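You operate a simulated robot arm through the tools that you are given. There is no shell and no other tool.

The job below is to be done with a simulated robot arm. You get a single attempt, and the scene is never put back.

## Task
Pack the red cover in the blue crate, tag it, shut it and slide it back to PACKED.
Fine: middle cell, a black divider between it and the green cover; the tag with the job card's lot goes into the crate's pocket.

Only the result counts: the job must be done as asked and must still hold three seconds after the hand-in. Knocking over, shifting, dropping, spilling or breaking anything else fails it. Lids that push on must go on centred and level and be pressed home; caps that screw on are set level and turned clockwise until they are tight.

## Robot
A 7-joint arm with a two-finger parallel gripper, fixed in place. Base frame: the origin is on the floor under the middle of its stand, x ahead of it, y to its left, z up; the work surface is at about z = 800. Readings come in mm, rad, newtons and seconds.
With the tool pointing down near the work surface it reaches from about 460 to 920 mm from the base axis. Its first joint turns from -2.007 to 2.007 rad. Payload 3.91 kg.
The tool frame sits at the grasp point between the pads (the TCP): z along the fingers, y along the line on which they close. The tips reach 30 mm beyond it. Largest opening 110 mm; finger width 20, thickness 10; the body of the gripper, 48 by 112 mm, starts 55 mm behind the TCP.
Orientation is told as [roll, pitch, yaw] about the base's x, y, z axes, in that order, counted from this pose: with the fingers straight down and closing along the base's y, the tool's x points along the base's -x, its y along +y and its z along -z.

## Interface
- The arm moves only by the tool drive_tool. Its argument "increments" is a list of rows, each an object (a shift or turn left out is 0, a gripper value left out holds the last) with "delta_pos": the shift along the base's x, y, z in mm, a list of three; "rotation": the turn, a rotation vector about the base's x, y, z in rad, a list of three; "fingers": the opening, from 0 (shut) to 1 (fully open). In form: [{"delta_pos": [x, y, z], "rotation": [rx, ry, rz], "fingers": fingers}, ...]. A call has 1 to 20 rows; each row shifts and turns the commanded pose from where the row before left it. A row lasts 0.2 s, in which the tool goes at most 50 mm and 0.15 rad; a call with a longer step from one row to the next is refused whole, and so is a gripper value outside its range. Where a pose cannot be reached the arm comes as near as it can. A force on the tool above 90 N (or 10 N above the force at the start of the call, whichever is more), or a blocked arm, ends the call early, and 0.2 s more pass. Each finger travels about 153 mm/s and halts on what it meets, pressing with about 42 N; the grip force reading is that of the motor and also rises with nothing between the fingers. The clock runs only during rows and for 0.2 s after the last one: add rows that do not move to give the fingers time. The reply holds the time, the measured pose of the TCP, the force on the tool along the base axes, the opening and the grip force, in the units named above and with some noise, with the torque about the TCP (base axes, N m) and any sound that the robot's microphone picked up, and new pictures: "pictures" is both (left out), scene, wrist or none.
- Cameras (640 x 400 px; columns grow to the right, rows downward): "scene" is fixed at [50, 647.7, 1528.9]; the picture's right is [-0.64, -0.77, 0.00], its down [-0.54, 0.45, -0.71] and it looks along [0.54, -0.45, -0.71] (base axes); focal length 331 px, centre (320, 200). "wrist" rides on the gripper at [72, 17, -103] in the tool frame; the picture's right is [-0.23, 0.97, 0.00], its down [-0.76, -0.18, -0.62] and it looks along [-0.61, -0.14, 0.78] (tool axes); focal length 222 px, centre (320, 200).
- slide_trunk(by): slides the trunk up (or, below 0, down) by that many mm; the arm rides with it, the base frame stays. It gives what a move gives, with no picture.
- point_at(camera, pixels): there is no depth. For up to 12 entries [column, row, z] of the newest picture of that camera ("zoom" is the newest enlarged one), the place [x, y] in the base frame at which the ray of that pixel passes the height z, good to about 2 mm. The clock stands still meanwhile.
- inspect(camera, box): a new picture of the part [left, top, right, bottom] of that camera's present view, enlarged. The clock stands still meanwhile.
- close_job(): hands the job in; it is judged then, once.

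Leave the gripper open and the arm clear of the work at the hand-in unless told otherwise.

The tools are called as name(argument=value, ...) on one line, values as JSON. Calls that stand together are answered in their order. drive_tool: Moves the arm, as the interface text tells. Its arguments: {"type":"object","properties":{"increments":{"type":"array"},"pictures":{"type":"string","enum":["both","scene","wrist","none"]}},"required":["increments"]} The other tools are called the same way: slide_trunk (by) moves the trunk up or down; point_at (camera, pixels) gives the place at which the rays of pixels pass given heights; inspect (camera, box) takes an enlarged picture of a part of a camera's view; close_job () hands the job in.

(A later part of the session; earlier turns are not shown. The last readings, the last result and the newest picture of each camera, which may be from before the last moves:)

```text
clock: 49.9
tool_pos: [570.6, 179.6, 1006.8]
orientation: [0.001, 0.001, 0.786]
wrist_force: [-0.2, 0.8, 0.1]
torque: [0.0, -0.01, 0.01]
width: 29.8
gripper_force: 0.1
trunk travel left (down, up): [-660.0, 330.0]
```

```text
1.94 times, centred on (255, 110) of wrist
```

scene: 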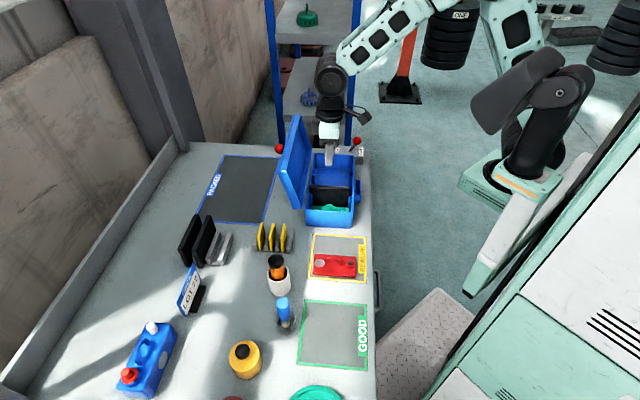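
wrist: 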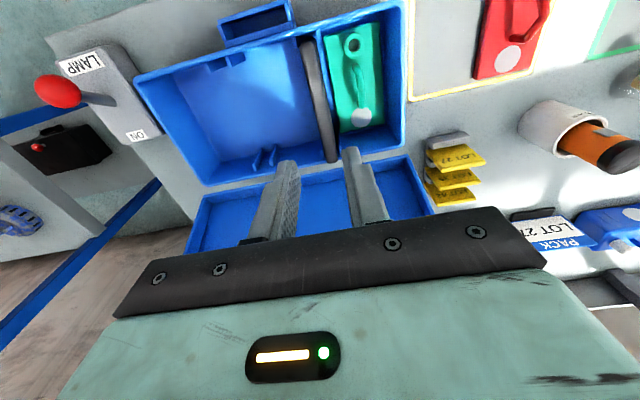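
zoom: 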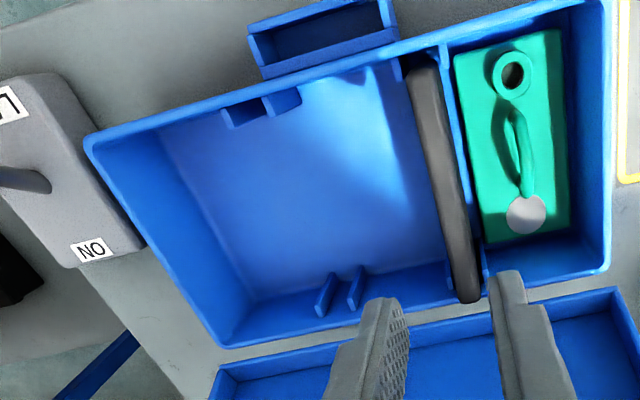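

The divider stands in the slot between the green cell and the middle cell. Next is the red cover: I'll move over it, keeping the fingers closing across its arch handle, and look.

drive_tool(increments=[{"delta_pos": [-34, 27, 0]}, {"delta_pos": [-34, 27, -10]}, {"delta_pos": [-34, 27, -10]}, {"delta_pos": [-34, 27, -20]}, {"delta_pos": [-34, 27, -20]}, {}])

inspect(camera="wrist", box=[220, 10, 440, 200])

```text
clock: 51.2
tool_pos: [399.1, 316.7, 944.8]
orientation: [0.0, 0.001, 0.784]
wrist_force: [0.1, 0.1, -1.2]
torque: [-0.01, -0.01, -0.03]
width: 29.8
gripper_force: 0.2
trunk travel left (down, up): [-660.0, 330.0]
```

scene: 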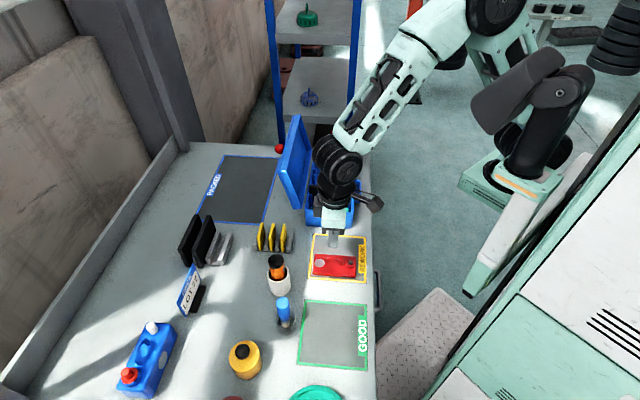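
wrist: 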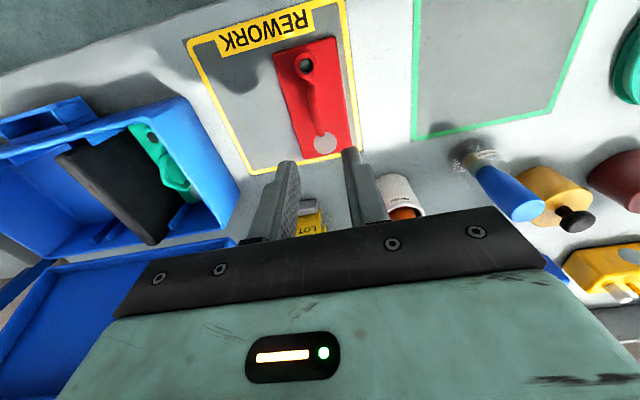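

```text
2.11 times, centred on (330, 105) of wrist
```

zoom: 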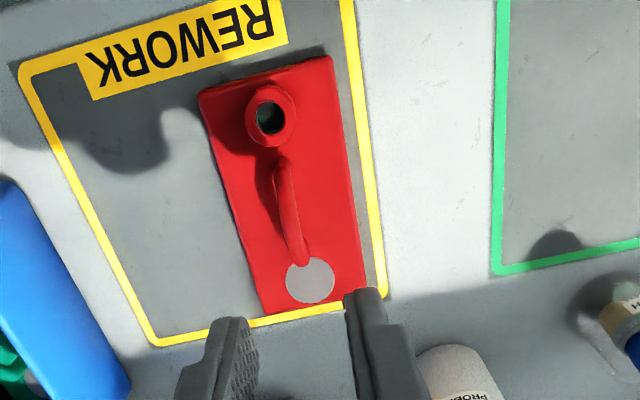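

point_at(camera="zoom", pixels=[[200, 92, 812], [332, 58, 812], [366, 288, 812], [263, 312, 812], [284, 175, 825], [298, 245, 825], [288, 210, 830], [288, 210, 840], [288, 210, 850], [268, 118, 825], [310, 280, 815]])

inspect(camera="scene", box=[300, 220, 380, 290])

inspect(camera="wrist", box=[270, 30, 370, 160])

```text
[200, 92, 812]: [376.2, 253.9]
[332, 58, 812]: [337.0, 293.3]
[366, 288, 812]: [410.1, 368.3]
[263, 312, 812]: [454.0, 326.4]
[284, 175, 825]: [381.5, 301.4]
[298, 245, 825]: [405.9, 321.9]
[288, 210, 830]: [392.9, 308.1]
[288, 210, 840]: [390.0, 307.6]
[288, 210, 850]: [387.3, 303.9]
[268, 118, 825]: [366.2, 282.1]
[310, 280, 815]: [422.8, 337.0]
```

```text
5.71 times, centred on (340, 255) of scene
```

zoom: 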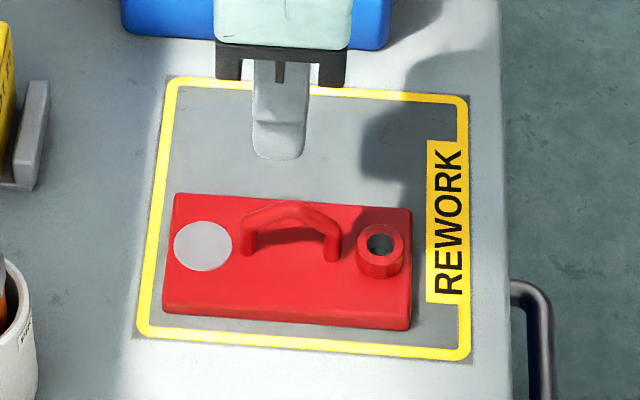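

```text
3.08 times, centred on (320, 95) of wrist
```

zoom: 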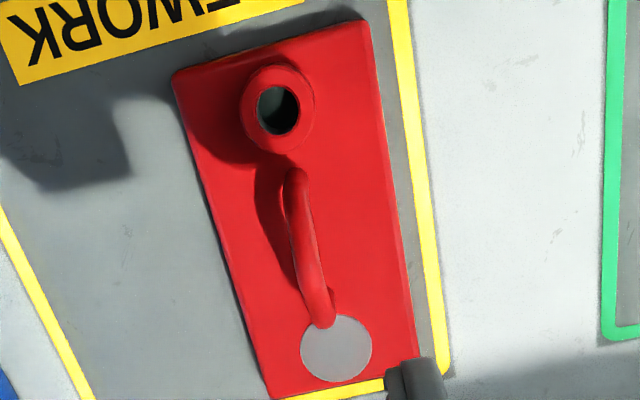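

point_at(camera="scene", pixels=[[334.75, 256.2, 830], [334.75, 256.2, 840], [334.75, 256.2, 850], [334.75, 256.2, 860]])

```text
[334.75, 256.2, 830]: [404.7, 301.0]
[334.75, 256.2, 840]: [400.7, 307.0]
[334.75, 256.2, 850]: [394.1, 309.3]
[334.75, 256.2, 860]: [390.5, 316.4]
```

The handle apex is near z 846 and the plate top near z 814. Before lifting the cover, I want an accurate measure of the middle cell, which has only a few millimetres of clearance. I'll go over it first.

drive_tool(increments=[{"delta_pos": [25, -22, 40]}, {"delta_pos": [35, -30.5, 10]}, {"delta_pos": [35, -30.5, 0]}, {"delta_pos": [35, -30.5, 0]}, {"delta_pos": [35, -30.5, 0]}, {"delta_pos": [35, -30.5, 0]}, {"delta_pos": [11, -8, 0]}, {}], pictures="wrist")

inspect(camera="wrist", box=[220, 10, 440, 190])

```text
refused: row 1 steps farther than a row can; nothing moved
```

```text
2.22 times, centred on (330, 100) of wrist
```

zoom: 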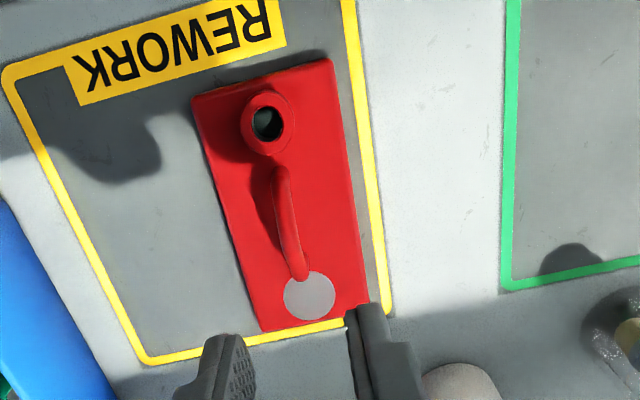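

The first row was longer than 50 mm, so the call was refused. I'll resend it with shorter steps.

drive_tool(increments=[{"delta_pos": [15, -12, 40]}, {"delta_pos": [35, -30.5, 10]}, {"delta_pos": [35, -30.5, 0]}, {"delta_pos": [35, -30.5, 0]}, {"delta_pos": [35, -30.5, 0]}, {"delta_pos": [35, -30.5, 0]}, {"delta_pos": [21, -18, 0]}, {}], pictures="wrist")

inspect(camera="wrist", box=[220, 10, 440, 190])

```text
clock: 53.0
tool_pos: [612.3, 133.2, 996.6]
orientation: [-0.001, 0.001, 0.784]
wrist_force: [-0.1, 0.0, -0.2]
torque: [-0.03, 0.01, 0.03]
width: 29.7
gripper_force: 0.0
trunk travel left (down, up): [-660.0, 330.0]
```

wrist: 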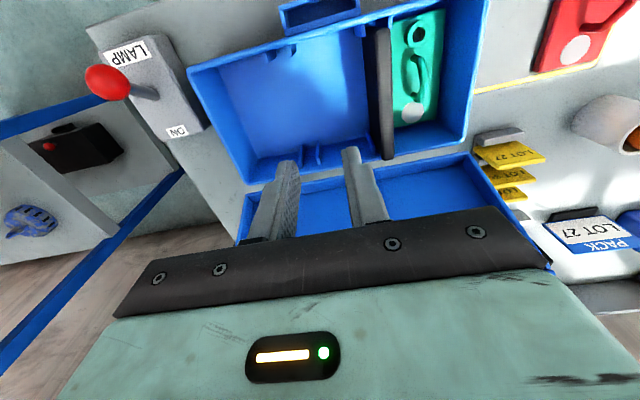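

```text
2.22 times, centred on (330, 100) of wrist
```

zoom: 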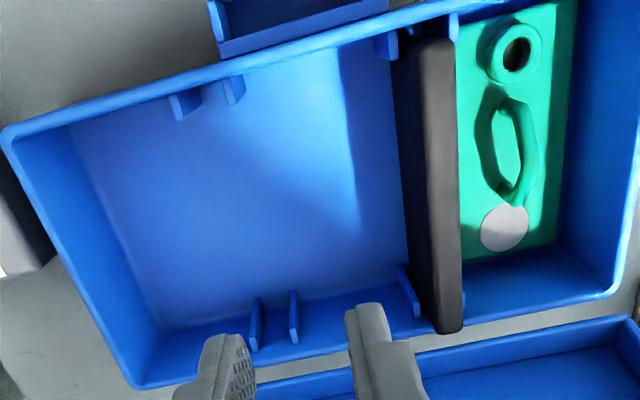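

point_at(camera="zoom", pixels=[[298, 296, 803], [299, 340, 856], [399, 270, 803], [411, 316, 856], [245, 85, 856], [377, 45, 856], [238, 105, 803], [384, 62, 803], [255, 348, 856], [440, 330, 874], [418, 55, 874], [435, 38, 874]])

inspect(camera="wrist", box=[270, 100, 400, 180])

inspect(camera="wrist", box=[250, 0, 400, 80])

```text
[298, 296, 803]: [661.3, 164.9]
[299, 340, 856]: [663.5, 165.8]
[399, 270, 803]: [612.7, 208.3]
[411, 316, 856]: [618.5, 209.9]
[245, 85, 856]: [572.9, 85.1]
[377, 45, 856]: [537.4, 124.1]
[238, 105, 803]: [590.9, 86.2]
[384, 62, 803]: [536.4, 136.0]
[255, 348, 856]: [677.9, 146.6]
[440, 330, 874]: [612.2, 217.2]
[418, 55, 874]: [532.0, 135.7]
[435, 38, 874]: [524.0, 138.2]
```

```text
4.92 times, centred on (335, 140) of wrist
```

zoom: 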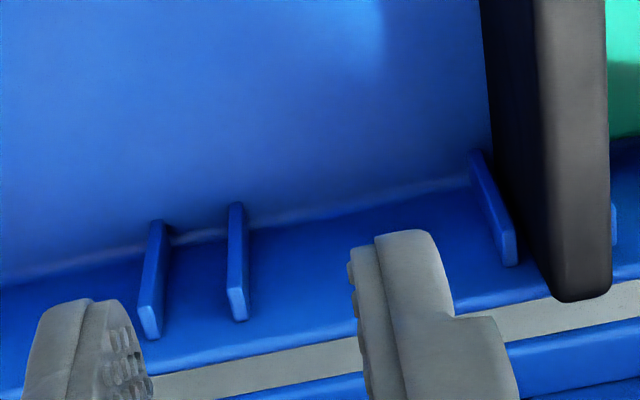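

```text
4.27 times, centred on (325, 40) of wrist
```

zoom: 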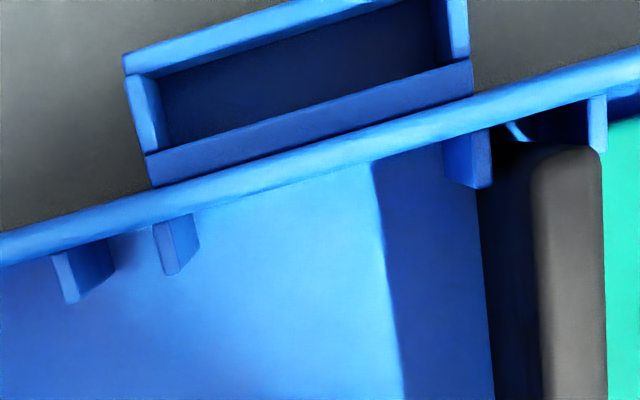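

point_at(camera="wrist", pixels=[[292.2, 52.9, 856], [296.4, 50.5, 803], [353.8, 28.3, 803], [362, 32, 856], [362, 36, 856]])

```text
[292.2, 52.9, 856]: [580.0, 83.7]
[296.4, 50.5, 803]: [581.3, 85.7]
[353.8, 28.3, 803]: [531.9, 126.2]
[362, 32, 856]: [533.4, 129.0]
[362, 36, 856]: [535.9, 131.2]
```

The middle cell is free from e1 ≈ 288 to 351, centred at 319, which leaves about 3 mm each side for the cover. Now I'll go back to the red cover and position above its handle.

drive_tool(increments=[{"delta_pos": [-31.2, 25.3, 0]}, {"delta_pos": [-31.2, 25.3, 0]}, {"delta_pos": [-31.2, 25.3, 0]}, {"delta_pos": [-31.2, 25.3, 0]}, {"delta_pos": [-31.2, 25.3, 0]}, {"delta_pos": [-31.2, 25.3, -20]}, {"delta_pos": [-31, 25, -25]}, {"delta_pos": [0, 0, -40]}, {}])

inspect(camera="wrist", box=[240, 20, 400, 200])

inspect(camera="scene", box=[300, 220, 380, 290])

```text
clock: 55.0
tool_pos: [394.7, 312.1, 910.8]
orientation: [0.0, 0.0, 0.785]
wrist_force: [0.7, 0.0, -0.5]
torque: [0.03, 0.03, -0.03]
width: 29.7
gripper_force: 0.0
trunk travel left (down, up): [-660.0, 330.0]
```

scene: 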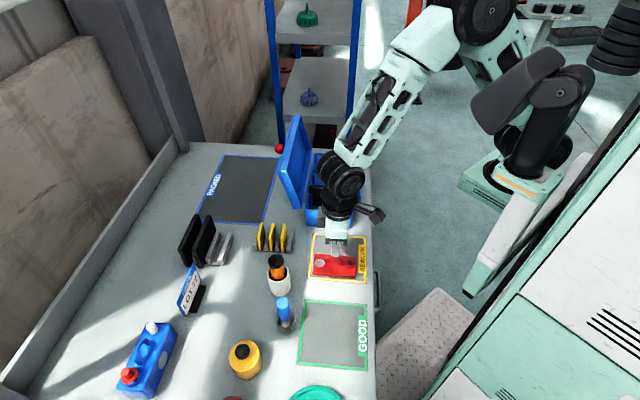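
wrist: 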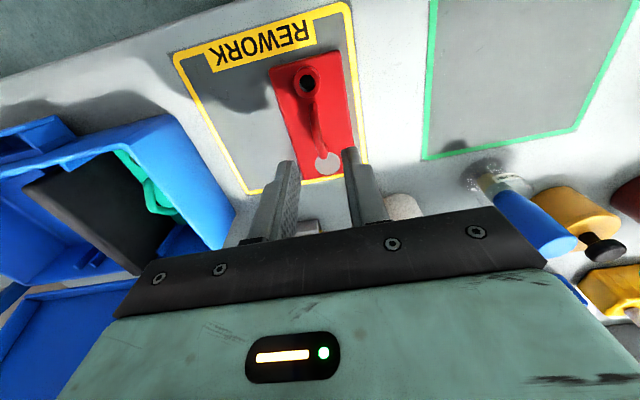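

```text
2.22 times, centred on (320, 110) of wrist
```

zoom: 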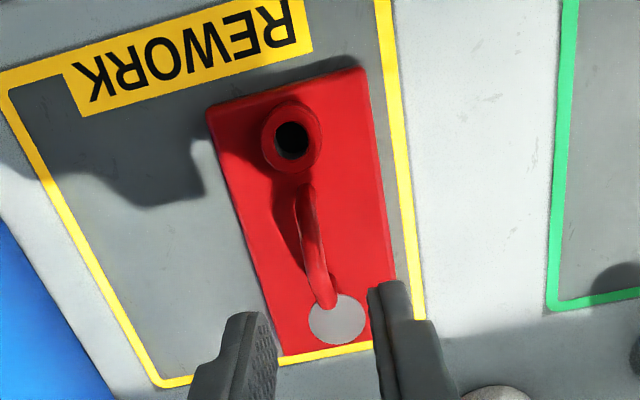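

```text
5.71 times, centred on (340, 255) of scene
```

zoom: 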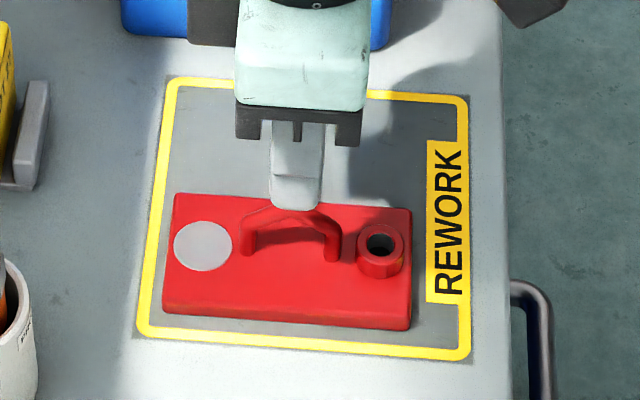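

The fingers straddle the handle's middle. I'll descend so the tips stop just above the plate (TCP z≈852) and then close.

drive_tool(increments=[{"delta_pos": [-0.3, -1.5, -20]}, {"delta_pos": [0, 0, -20]}, {"delta_pos": [0, 0, -18]}, {}, {"fingers": 0}, {"fingers": 0}, {"fingers": 0}])

inspect(camera="scene", box=[300, 220, 380, 290])

inspect(camera="wrist", box=[240, 20, 400, 200])

```text
clock: 56.6
tool_pos: [393.3, 309.3, 850.5]
orientation: [0.0, 0.001, 0.785]
wrist_force: [0.7, -0.2, -0.7]
torque: [0.02, 0.02, 0.02]
width: 7.6
gripper_force: 42.1
trunk travel left (down, up): [-660.0, 330.0]
```

scene: 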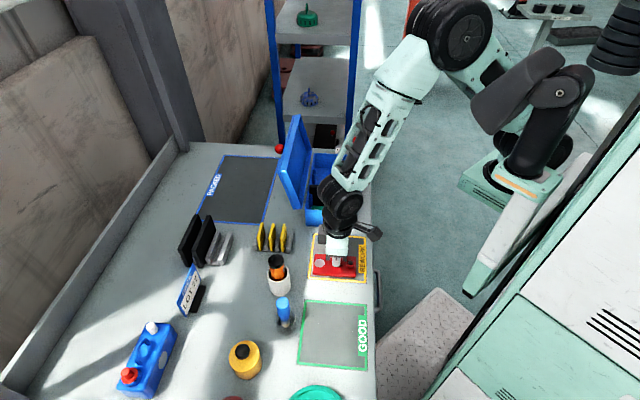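
wrist: 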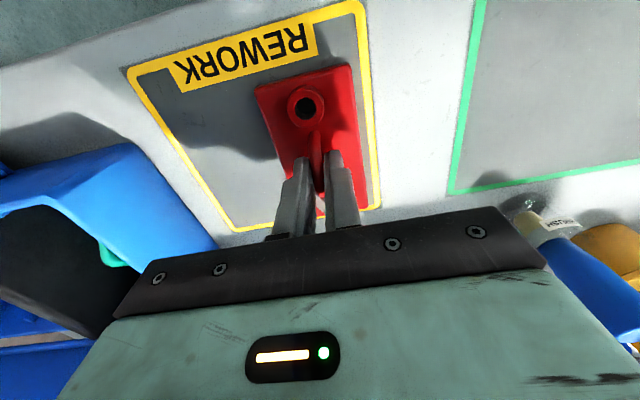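

```text
5.71 times, centred on (340, 255) of scene
```

zoom: 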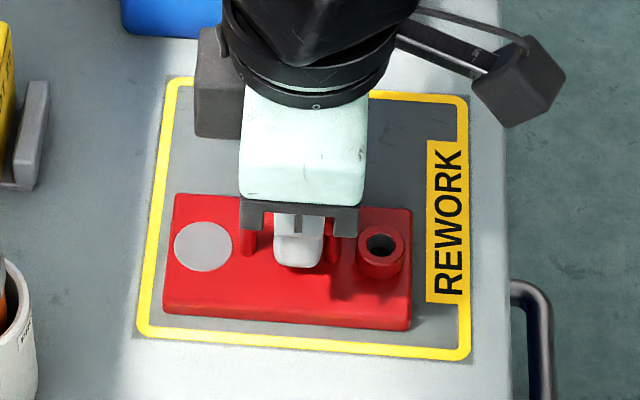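

```text
2.22 times, centred on (320, 110) of wrist
```

zoom: 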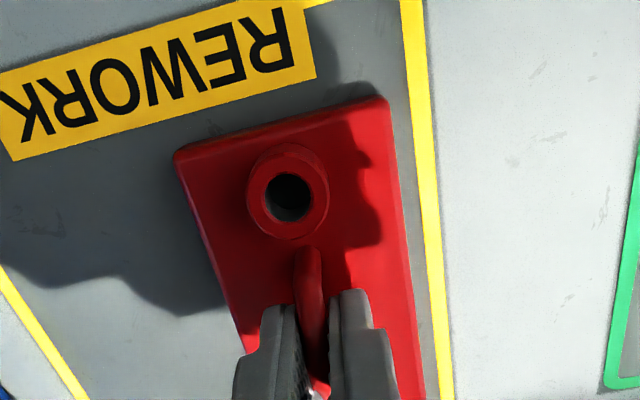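

The handle is gripped (7.6 mm, 42 N). I'll lift it a little and check that the cover hangs level.

drive_tool(increments=[{"delta_pos": [0, 0, 15]}, {"delta_pos": [0, 0, 25]}, {"delta_pos": [0, 0, 30]}, {}])

inspect(camera="scene", box=[300, 200, 390, 290])

inspect(camera="wrist", box=[240, 20, 400, 200])

```text
clock: 57.6
tool_pos: [392.3, 309.7, 922.5]
orientation: [0.001, 0.0, 0.785]
wrist_force: [-0.6, -0.6, -2.3]
torque: [-0.01, 0.02, -0.01]
width: 7.8
gripper_force: 42.3
trunk travel left (down, up): [-660.0, 330.0]
```

scene: 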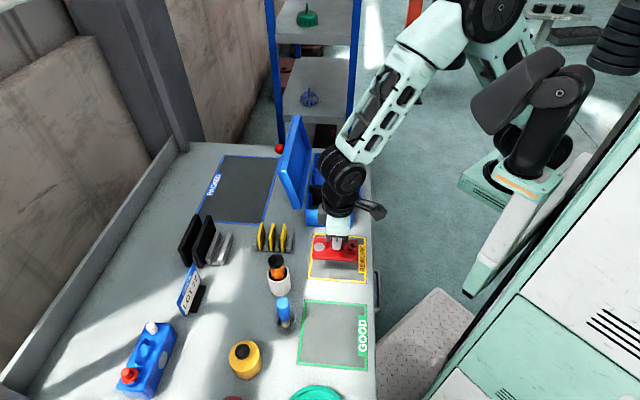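
wrist: 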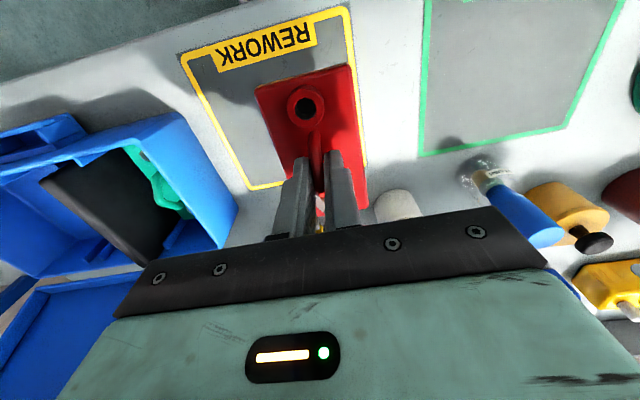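

```text
4.44 times, centred on (345, 245) of scene
```

zoom: 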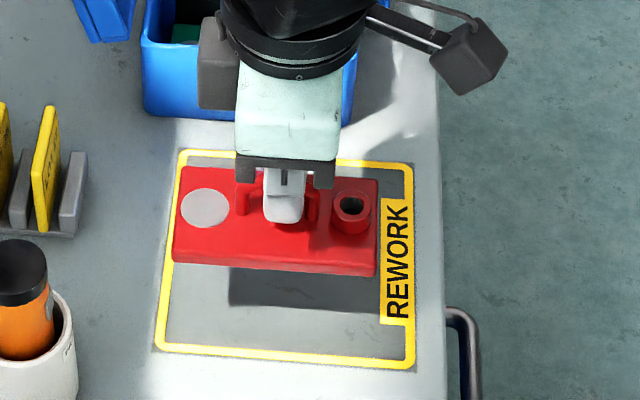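

```text
2.22 times, centred on (320, 110) of wrist
```

zoom: 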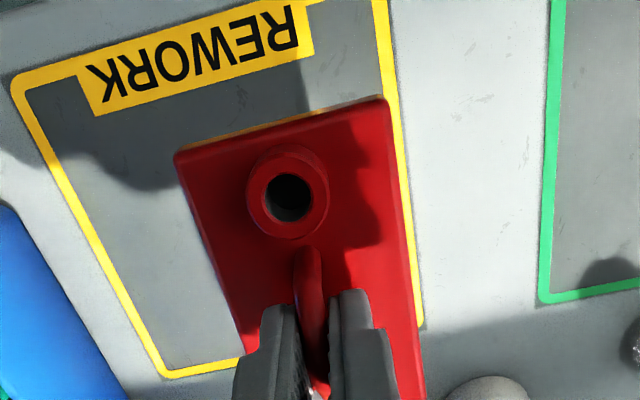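

point_at(camera="zoom", pixels=[[175, 154, 886], [386, 99, 886], [200, 225, 886], [405, 225, 886], [243, 345, 886], [420, 345, 886]])

```text
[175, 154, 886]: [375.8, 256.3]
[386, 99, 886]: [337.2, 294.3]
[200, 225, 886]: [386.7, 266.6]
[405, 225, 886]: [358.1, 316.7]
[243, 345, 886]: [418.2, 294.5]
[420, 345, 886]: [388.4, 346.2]
```

The cover hangs level. I'll carry it over the middle cell at a safe height.

drive_tool(increments=[{"delta_pos": [15, -12, 30]}, {"delta_pos": [27, -22, 30]}, {"delta_pos": [33, -27, 0]}, {"delta_pos": [33, -27, 0]}, {"delta_pos": [33, -27, 0]}, {"delta_pos": [33, -27, 0]}, {"delta_pos": [29.4, -24.1, 0]}, {}])

inspect(camera="scene", box=[290, 140, 380, 230])

inspect(camera="wrist", box=[200, 0, 440, 200])

```text
clock: 59.5
tool_pos: [596.3, 143.6, 982.2]
orientation: [0.0, -0.001, 0.786]
wrist_force: [-0.4, 0.1, -2.6]
torque: [0.01, -0.02, -0.02]
width: 7.6
gripper_force: 42.0
trunk travel left (down, up): [-660.0, 330.0]
```

scene: 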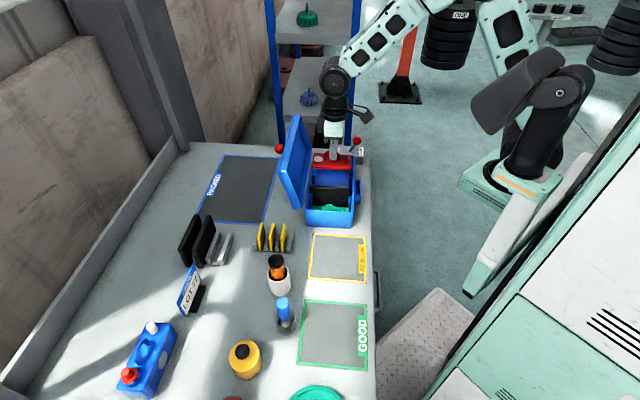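
wrist: 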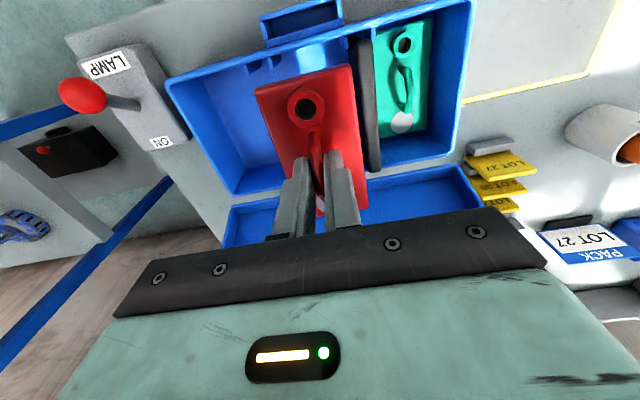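

```text
4.44 times, centred on (335, 185) of scene
```

zoom: 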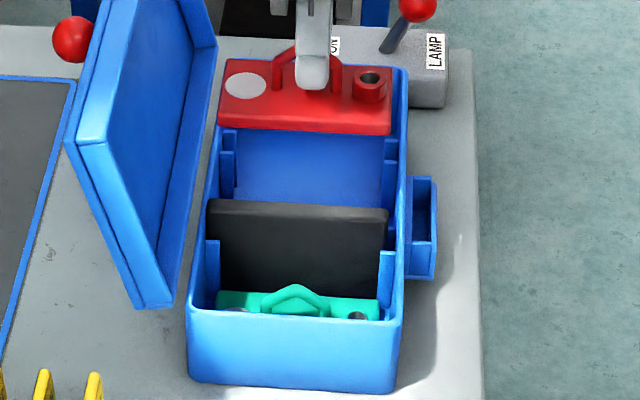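

```text
2.00 times, centred on (320, 100) of wrist
```

zoom: 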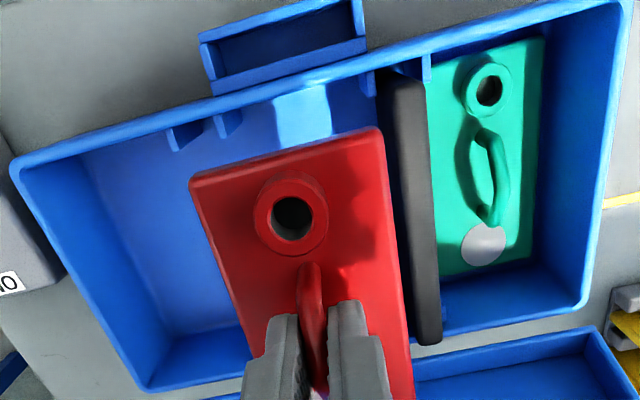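

drive_tool(increments=[{"delta_pos": [-0.5, 0, -25]}, {"delta_pos": [0, 0, -27]}, {}])

inspect(camera="scene", box=[295, 140, 375, 210])

inspect(camera="wrist", box=[220, 0, 440, 190])

```text
clock: 60.2
tool_pos: [595.8, 140.9, 928.6]
orientation: [0.0, -0.001, 0.784]
wrist_force: [0.7, -0.2, -2.2]
torque: [0.02, -0.04, -0.01]
width: 7.9
gripper_force: 42.0
trunk travel left (down, up): [-660.0, 330.0]
```

scene: 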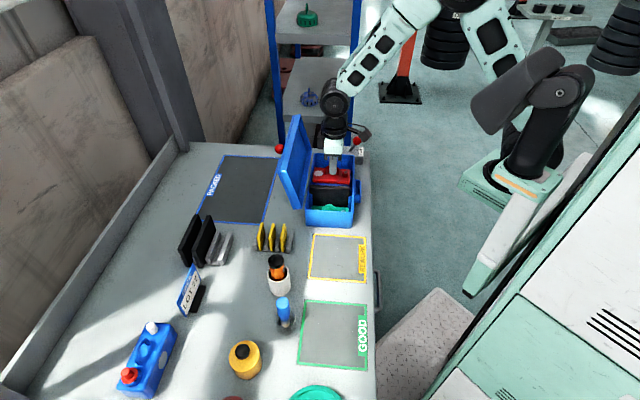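
wrist: 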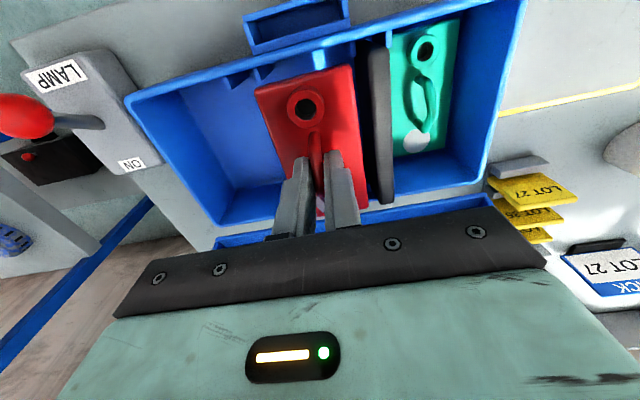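

```text
5.71 times, centred on (335, 175) of scene
```

zoom: 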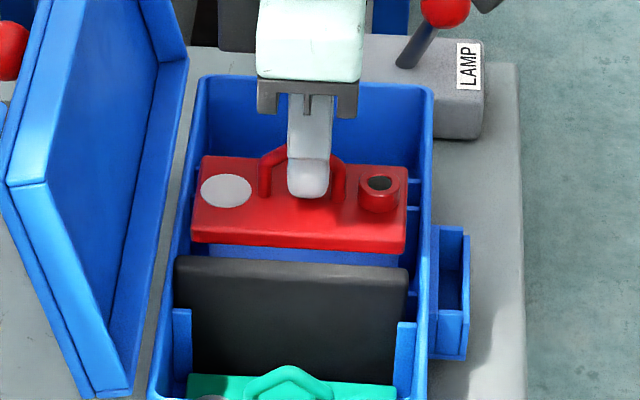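

```text
2.11 times, centred on (330, 95) of wrist
```

zoom: 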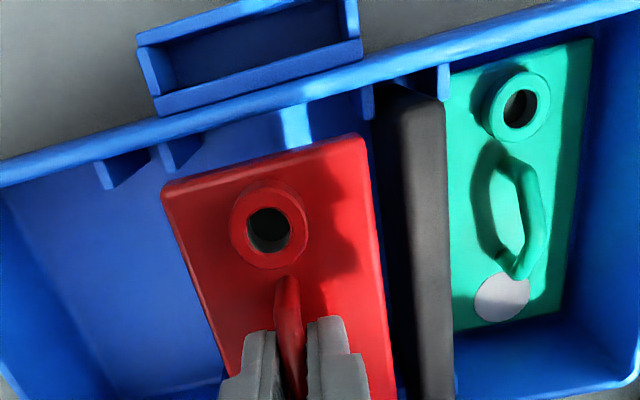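

point_at(camera="zoom", pixels=[[163, 192, 892], [363, 140, 892], [190, 270, 892], [375, 230, 892], [161, 160, 856], [180, 168, 856], [363, 105, 856], [375, 105, 856]])

inspect(camera="wrist", box=[230, 30, 360, 110])

```text
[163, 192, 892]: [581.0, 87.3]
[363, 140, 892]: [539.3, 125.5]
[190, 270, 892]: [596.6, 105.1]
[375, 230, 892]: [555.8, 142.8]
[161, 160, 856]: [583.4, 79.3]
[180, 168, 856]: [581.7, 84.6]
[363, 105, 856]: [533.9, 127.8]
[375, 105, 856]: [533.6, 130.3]
```

```text
4.92 times, centred on (295, 70) of wrist
```

zoom: 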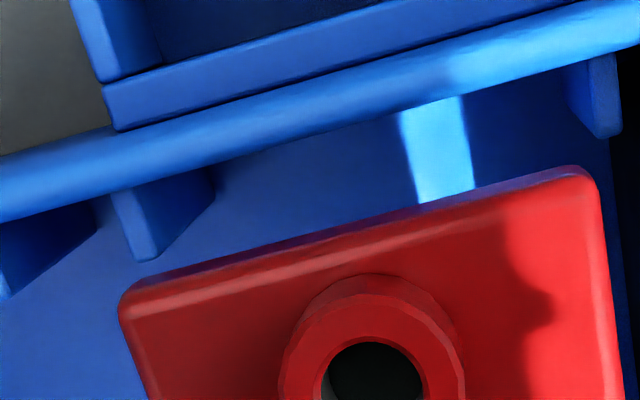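

The cover is within about 1.5 mm of the cell's centre. I'll make a small correction and lower it slowly.

drive_tool(increments=[{"delta_pos": [0.2, 1.9, -10]}, {"delta_pos": [0, 0, -12]}, {"delta_pos": [0, 0, -12]}, {"delta_pos": [0, 0, -12]}, {"delta_pos": [0, 0, -10]}, {}])

inspect(camera="wrist", box=[220, 0, 440, 190])

inspect(camera="scene", box=[295, 140, 375, 210])

```text
clock: 61.6
tool_pos: [597.9, 145.6, 873.2]
orientation: [-0.001, 0.0, 0.784]
wrist_force: [0.0, -0.3, -2.6]
torque: [0.04, -0.01, -0.04]
width: 7.6
gripper_force: 41.4
trunk travel left (down, up): [-660.0, 330.0]
```

scene: 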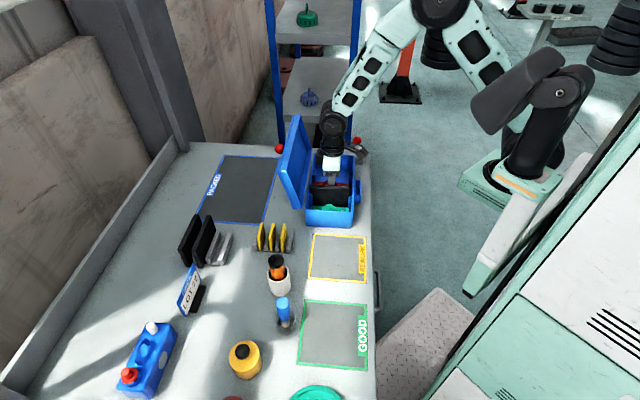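
wrist: 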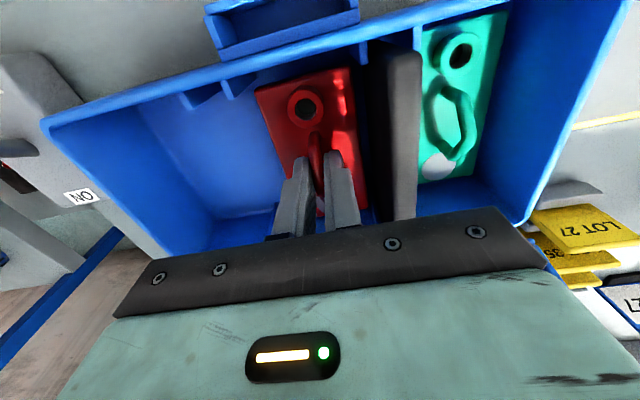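

```text
2.11 times, centred on (330, 95) of wrist
```

zoom: 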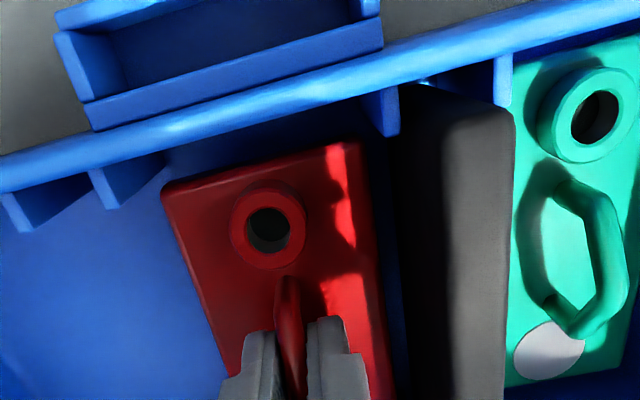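

```text
5.71 times, centred on (335, 175) of scene
```

zoom: 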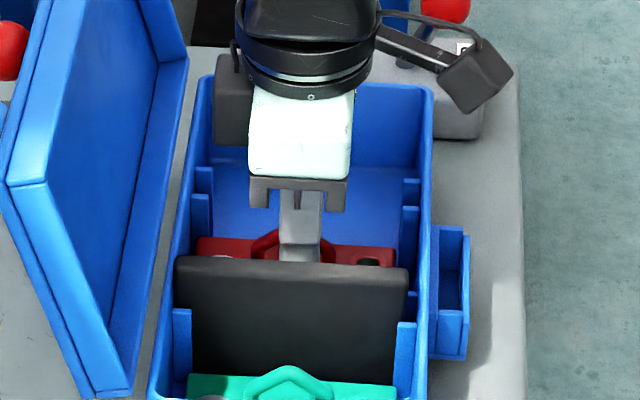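

The cover is between the ribs with no contact. I'll continue down in small steps to feel the floor.

drive_tool(increments=[{"delta_pos": [-0.5, -0.5, -6]}, {"delta_pos": [0, 0, -6]}, {"delta_pos": [0, 0, -3]}, {}], pictures="none")

drive_tool(increments=[{"delta_pos": [0, 0, -2]}, {}], pictures="none")

```text
clock: 62.6
tool_pos: [595.7, 144.0, 858.0]
orientation: [-0.001, 0.001, 0.784]
wrist_force: [0.6, -0.2, -1.9]
torque: [-0.03, 0.0, 0.02]
width: 8.0
gripper_force: 41.9
trunk travel left (down, up): [-660.0, 330.0]
```

```text
clock: 63.2
tool_pos: [596.3, 144.2, 858.8]
orientation: [0.001, -0.001, 0.785]
wrist_force: [-0.7, -2.0, 14.0]
torque: [-0.6, 0.57, 0.0]
width: 7.6
gripper_force: 42.2
trunk travel left (down, up): [-660.0, 330.0]
```

Contact of 14 N at the pocket-side end means the cover is very slightly tilted. I'll lower 2 mm more to settle it, then release.

drive_tool(increments=[{"delta_pos": [0, 0, -1.5]}, {}], pictures="none")

drive_tool(increments=[{"delta_pos": [0, 0, 0.5], "fingers": 0.12}, {"fingers": 0.2}, {"fingers": 0.22}, {}])

inspect(camera="wrist", box=[220, 0, 440, 190])

```text
clock: 63.9
tool_pos: [597.0, 144.7, 856.4]
orientation: [-0.002, -0.004, 0.786]
wrist_force: [-1.7, -8.1, 40.4]
torque: [0.02, -0.11, -0.01]
width: 8.0
gripper_force: 41.7
trunk travel left (down, up): [-660.0, 330.0]
```

```text
clock: 64.8
tool_pos: [595.2, 144.4, 856.0]
orientation: [0.0, 0.0, 0.785]
wrist_force: [0.0, 0.9, 0.1]
torque: [0.0, -0.01, 0.02]
width: 24.2
gripper_force: 0.1
trunk travel left (down, up): [-660.0, 330.0]
```

scene: 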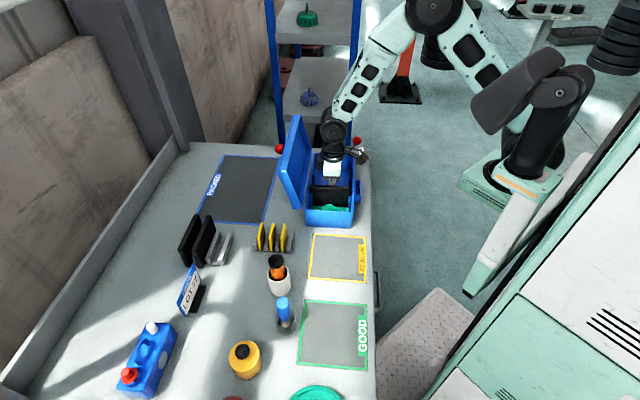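
wrist: 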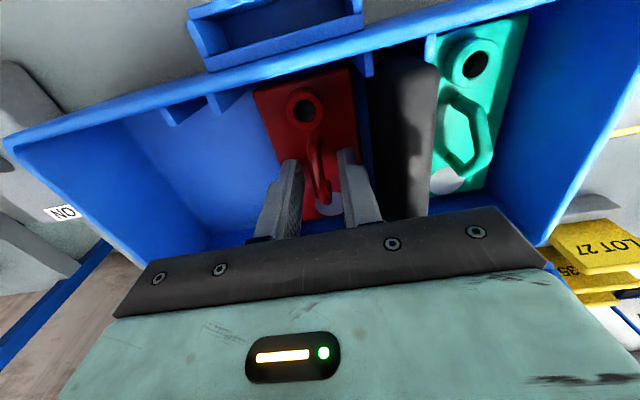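

```text
2.11 times, centred on (330, 95) of wrist
```

zoom: 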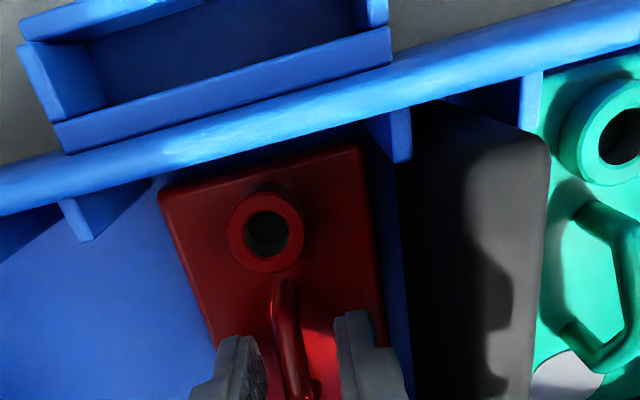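

The cover is released. I'll rise straight up and check the crate.

drive_tool(increments=[{"delta_pos": [0, 0, 15]}, {"delta_pos": [0, 0, 35]}, {"delta_pos": [0, 0, 45]}, {"delta_pos": [0, 0, 45]}, {}])

inspect(camera="wrist", box=[200, 0, 460, 190])

inspect(camera="scene", box=[295, 140, 375, 240])

```text
clock: 66.0
tool_pos: [594.5, 143.5, 995.4]
orientation: [0.001, 0.001, 0.786]
wrist_force: [0.0, 0.1, 0.3]
torque: [-0.03, 0.02, 0.0]
width: 24.4
gripper_force: 0.0
trunk travel left (down, up): [-660.0, 330.0]
```

scene: 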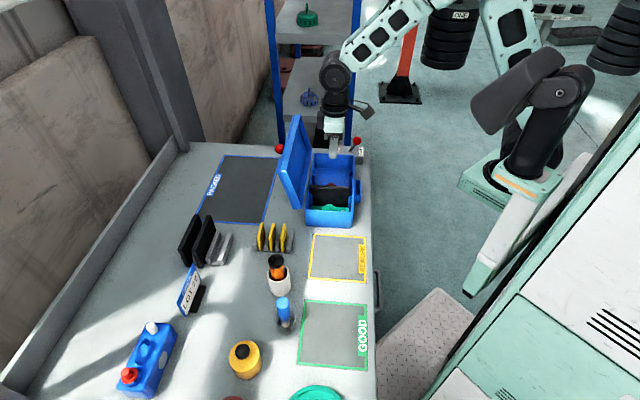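
wrist: 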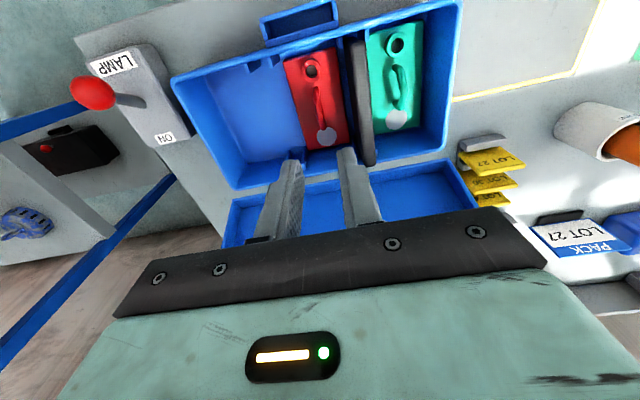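

```text
2.11 times, centred on (330, 95) of wrist
```

zoom: 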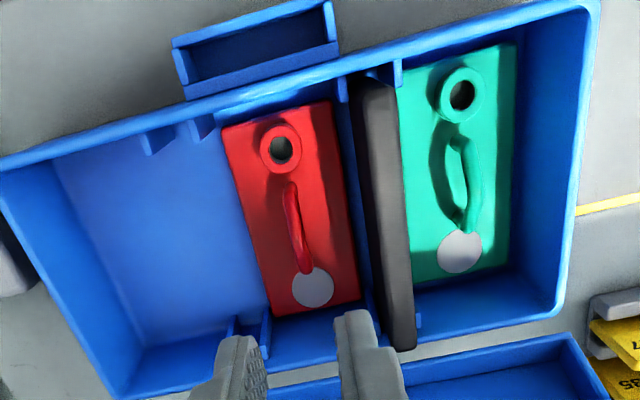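

```text
4.00 times, centred on (335, 190) of scene
```

zoom: 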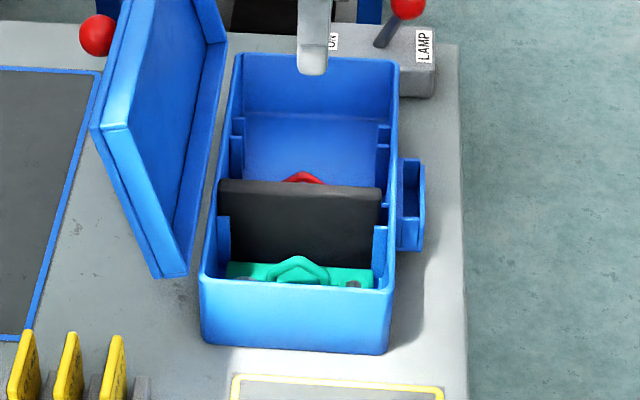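

The red cover is seated in the middle cell with the divider between it and the green one. While the camera is above the pocket, I'll measure it for the tag.

inspect(camera="wrist", box=[250, 0, 350, 60])

point_at(camera="zoom", pixels=[[320, 200, 850]])

inspect(camera="scene", box=[330, 160, 380, 210])

```text
6.40 times, centred on (300, 30) of wrist
```

zoom: 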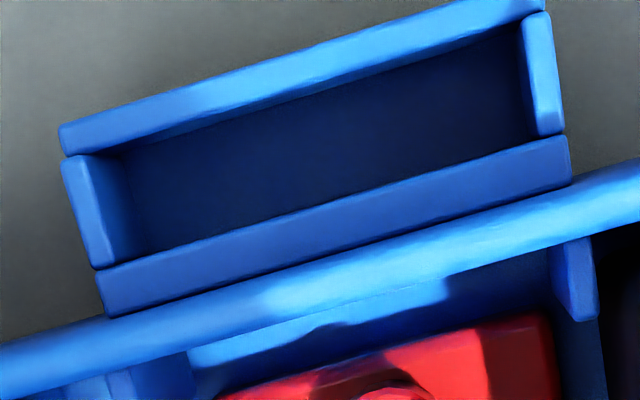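

```text
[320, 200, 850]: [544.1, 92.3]
```

```text
8.00 times, centred on (355, 185) of scene
```

zoom: 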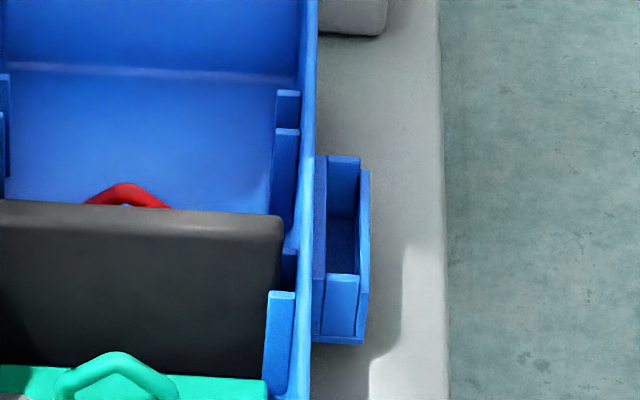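

point_at(camera="scene", pixels=[[357.9, 194.4, 830], [357.9, 194.4, 850], [357.9, 194.4, 870], [358.1, 179.6, 830], [358.1, 179.6, 850], [358.1, 179.6, 870]])

point_at(camera="wrist", pixels=[[334.4, 10.5, 830], [334.4, 10.5, 850], [334.4, 10.5, 870], [263.3, 31.6, 830], [263.3, 31.6, 850], [263.3, 31.6, 870]])

```text
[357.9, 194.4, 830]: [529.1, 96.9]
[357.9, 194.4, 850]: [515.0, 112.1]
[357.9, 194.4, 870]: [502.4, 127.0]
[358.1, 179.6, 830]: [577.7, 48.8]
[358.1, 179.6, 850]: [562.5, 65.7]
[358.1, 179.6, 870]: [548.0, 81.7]
```

```text
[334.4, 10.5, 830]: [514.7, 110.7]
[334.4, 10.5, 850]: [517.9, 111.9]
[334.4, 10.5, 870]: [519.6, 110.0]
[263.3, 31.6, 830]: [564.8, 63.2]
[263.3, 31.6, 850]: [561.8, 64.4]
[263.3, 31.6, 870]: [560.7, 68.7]
```

point_at(camera="wrist", pixels=[[300, 11.6, 850], [300, 31.1, 850], [300, 7, 850], [300, 38, 850], [318, 6.5, 850], [318, 26, 850], [280, 17, 850], [280, 36.6, 850]])

inspect(camera="wrist", box=[430, 110, 560, 220])

```text
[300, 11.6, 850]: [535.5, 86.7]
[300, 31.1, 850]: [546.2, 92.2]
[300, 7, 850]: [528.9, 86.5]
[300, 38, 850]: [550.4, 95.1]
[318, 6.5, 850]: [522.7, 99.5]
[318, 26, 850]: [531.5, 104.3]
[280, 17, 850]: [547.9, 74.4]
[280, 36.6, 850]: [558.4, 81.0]
```

```text
3.64 times, centred on (495, 165) of wrist
```

zoom: 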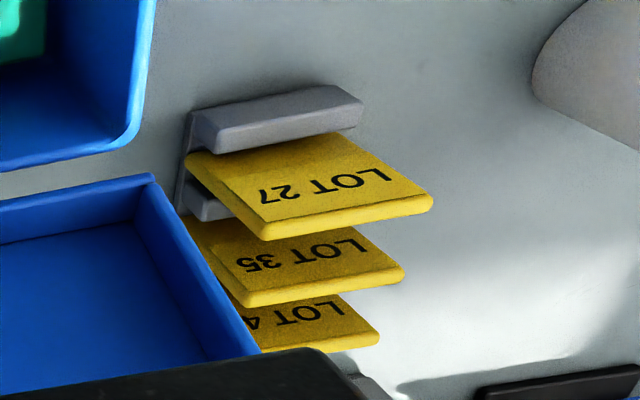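

The pocket opening is at z≈850, e1 ≈ 288–350 and e2 ≈ 440–451. LOT 27 is confirmed as the tag nearest the table edge. I'll go to the tag rack around the lid's front, yawing back to -45°.

drive_tool(increments=[{"delta_pos": [-28.8, 28.8, 0], "rotation": [0, 0, -0.1428]}, {"delta_pos": [-28.8, 28.8, 0], "rotation": [0, 0, -0.1428]}, {"delta_pos": [-28.8, 28.8, 0], "rotation": [0, 0, -0.1428]}, {"delta_pos": [-28.8, 28.8, 0], "rotation": [0, 0, -0.1428]}, {"delta_pos": [-28.8, 28.8, 0], "rotation": [0, 0, -0.1428]}, {"delta_pos": [0, 0, 0], "rotation": [0, 0, -0.1428]}, {"delta_pos": [0, 0, 0], "rotation": [0, 0, -0.1428]}, {"delta_pos": [25.5, 25.5, 0], "rotation": [0, 0, -0.1428]}, {"delta_pos": [25.5, 25.5, 0], "rotation": [0, 0, -0.1428]}, {"delta_pos": [25.5, 25.5, -20], "rotation": [0, 0, -0.1428]}, {"delta_pos": [0, 0, -20], "rotation": [0, 0, -0.1428]}, {}])

inspect(camera="wrist", box=[220, 20, 440, 200])

```text
clock: 68.7
tool_pos: [529.5, 366.4, 955.7]
orientation: [-0.001, -0.002, -0.787]
wrist_force: [0.3, 0.5, -1.0]
torque: [-0.02, 0.02, 0.03]
width: 24.2
gripper_force: 0.0
trunk travel left (down, up): [-660.0, 330.0]
```

scene: 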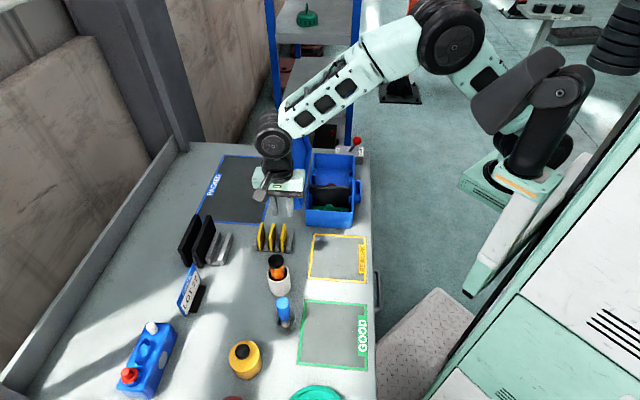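
wrist: 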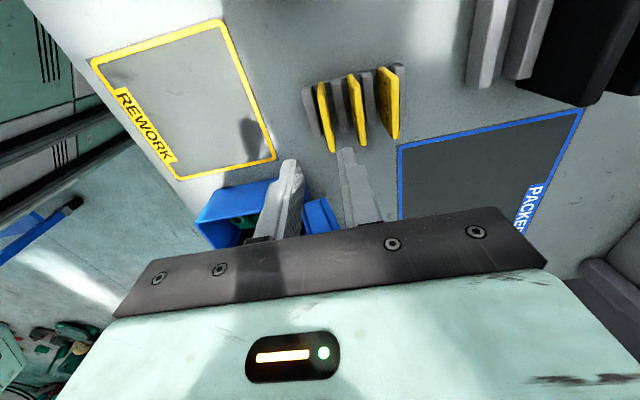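

```text
2.22 times, centred on (330, 110) of wrist
```

zoom: 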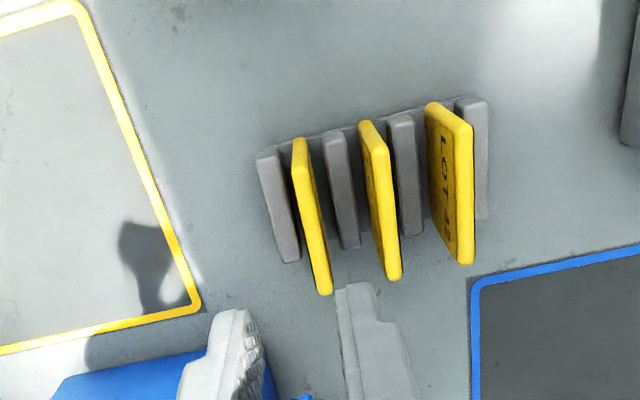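

point_at(camera="zoom", pixels=[[292, 150, 855], [307, 147, 855], [316, 291, 855], [331, 288, 855], [304, 220, 855], [320, 218, 855], [304, 220, 865], [360, 160, 855], [380, 160, 855], [322, 294, 865], [299, 145, 865]])

inspect(camera="scene", box=[240, 200, 310, 265])

```text
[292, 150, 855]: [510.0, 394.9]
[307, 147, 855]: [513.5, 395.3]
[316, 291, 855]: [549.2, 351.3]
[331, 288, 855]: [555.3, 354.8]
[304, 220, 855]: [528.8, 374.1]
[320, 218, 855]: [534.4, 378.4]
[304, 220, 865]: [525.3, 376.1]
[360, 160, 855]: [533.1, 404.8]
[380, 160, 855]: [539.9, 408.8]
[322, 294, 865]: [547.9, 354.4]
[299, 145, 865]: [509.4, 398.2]
```

```text
6.15 times, centred on (275, 232) of scene
```

zoom: 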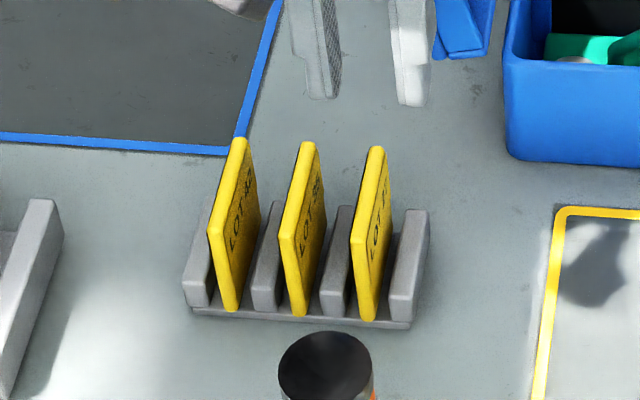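

point_at(camera="scene", pixels=[[281.2, 238.5, 845], [281.2, 238.5, 855], [281.2, 238.5, 865], [284.1, 223.9, 845], [284.1, 223.9, 855], [284.1, 223.9, 865], [282.8, 251.4, 806], [281, 232, 806]])

```text
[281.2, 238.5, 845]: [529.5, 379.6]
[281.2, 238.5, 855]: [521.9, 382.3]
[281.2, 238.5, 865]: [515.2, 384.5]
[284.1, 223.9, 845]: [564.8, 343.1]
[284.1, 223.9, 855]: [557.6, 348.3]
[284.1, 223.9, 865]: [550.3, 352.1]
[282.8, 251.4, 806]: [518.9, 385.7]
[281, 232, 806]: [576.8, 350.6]
```

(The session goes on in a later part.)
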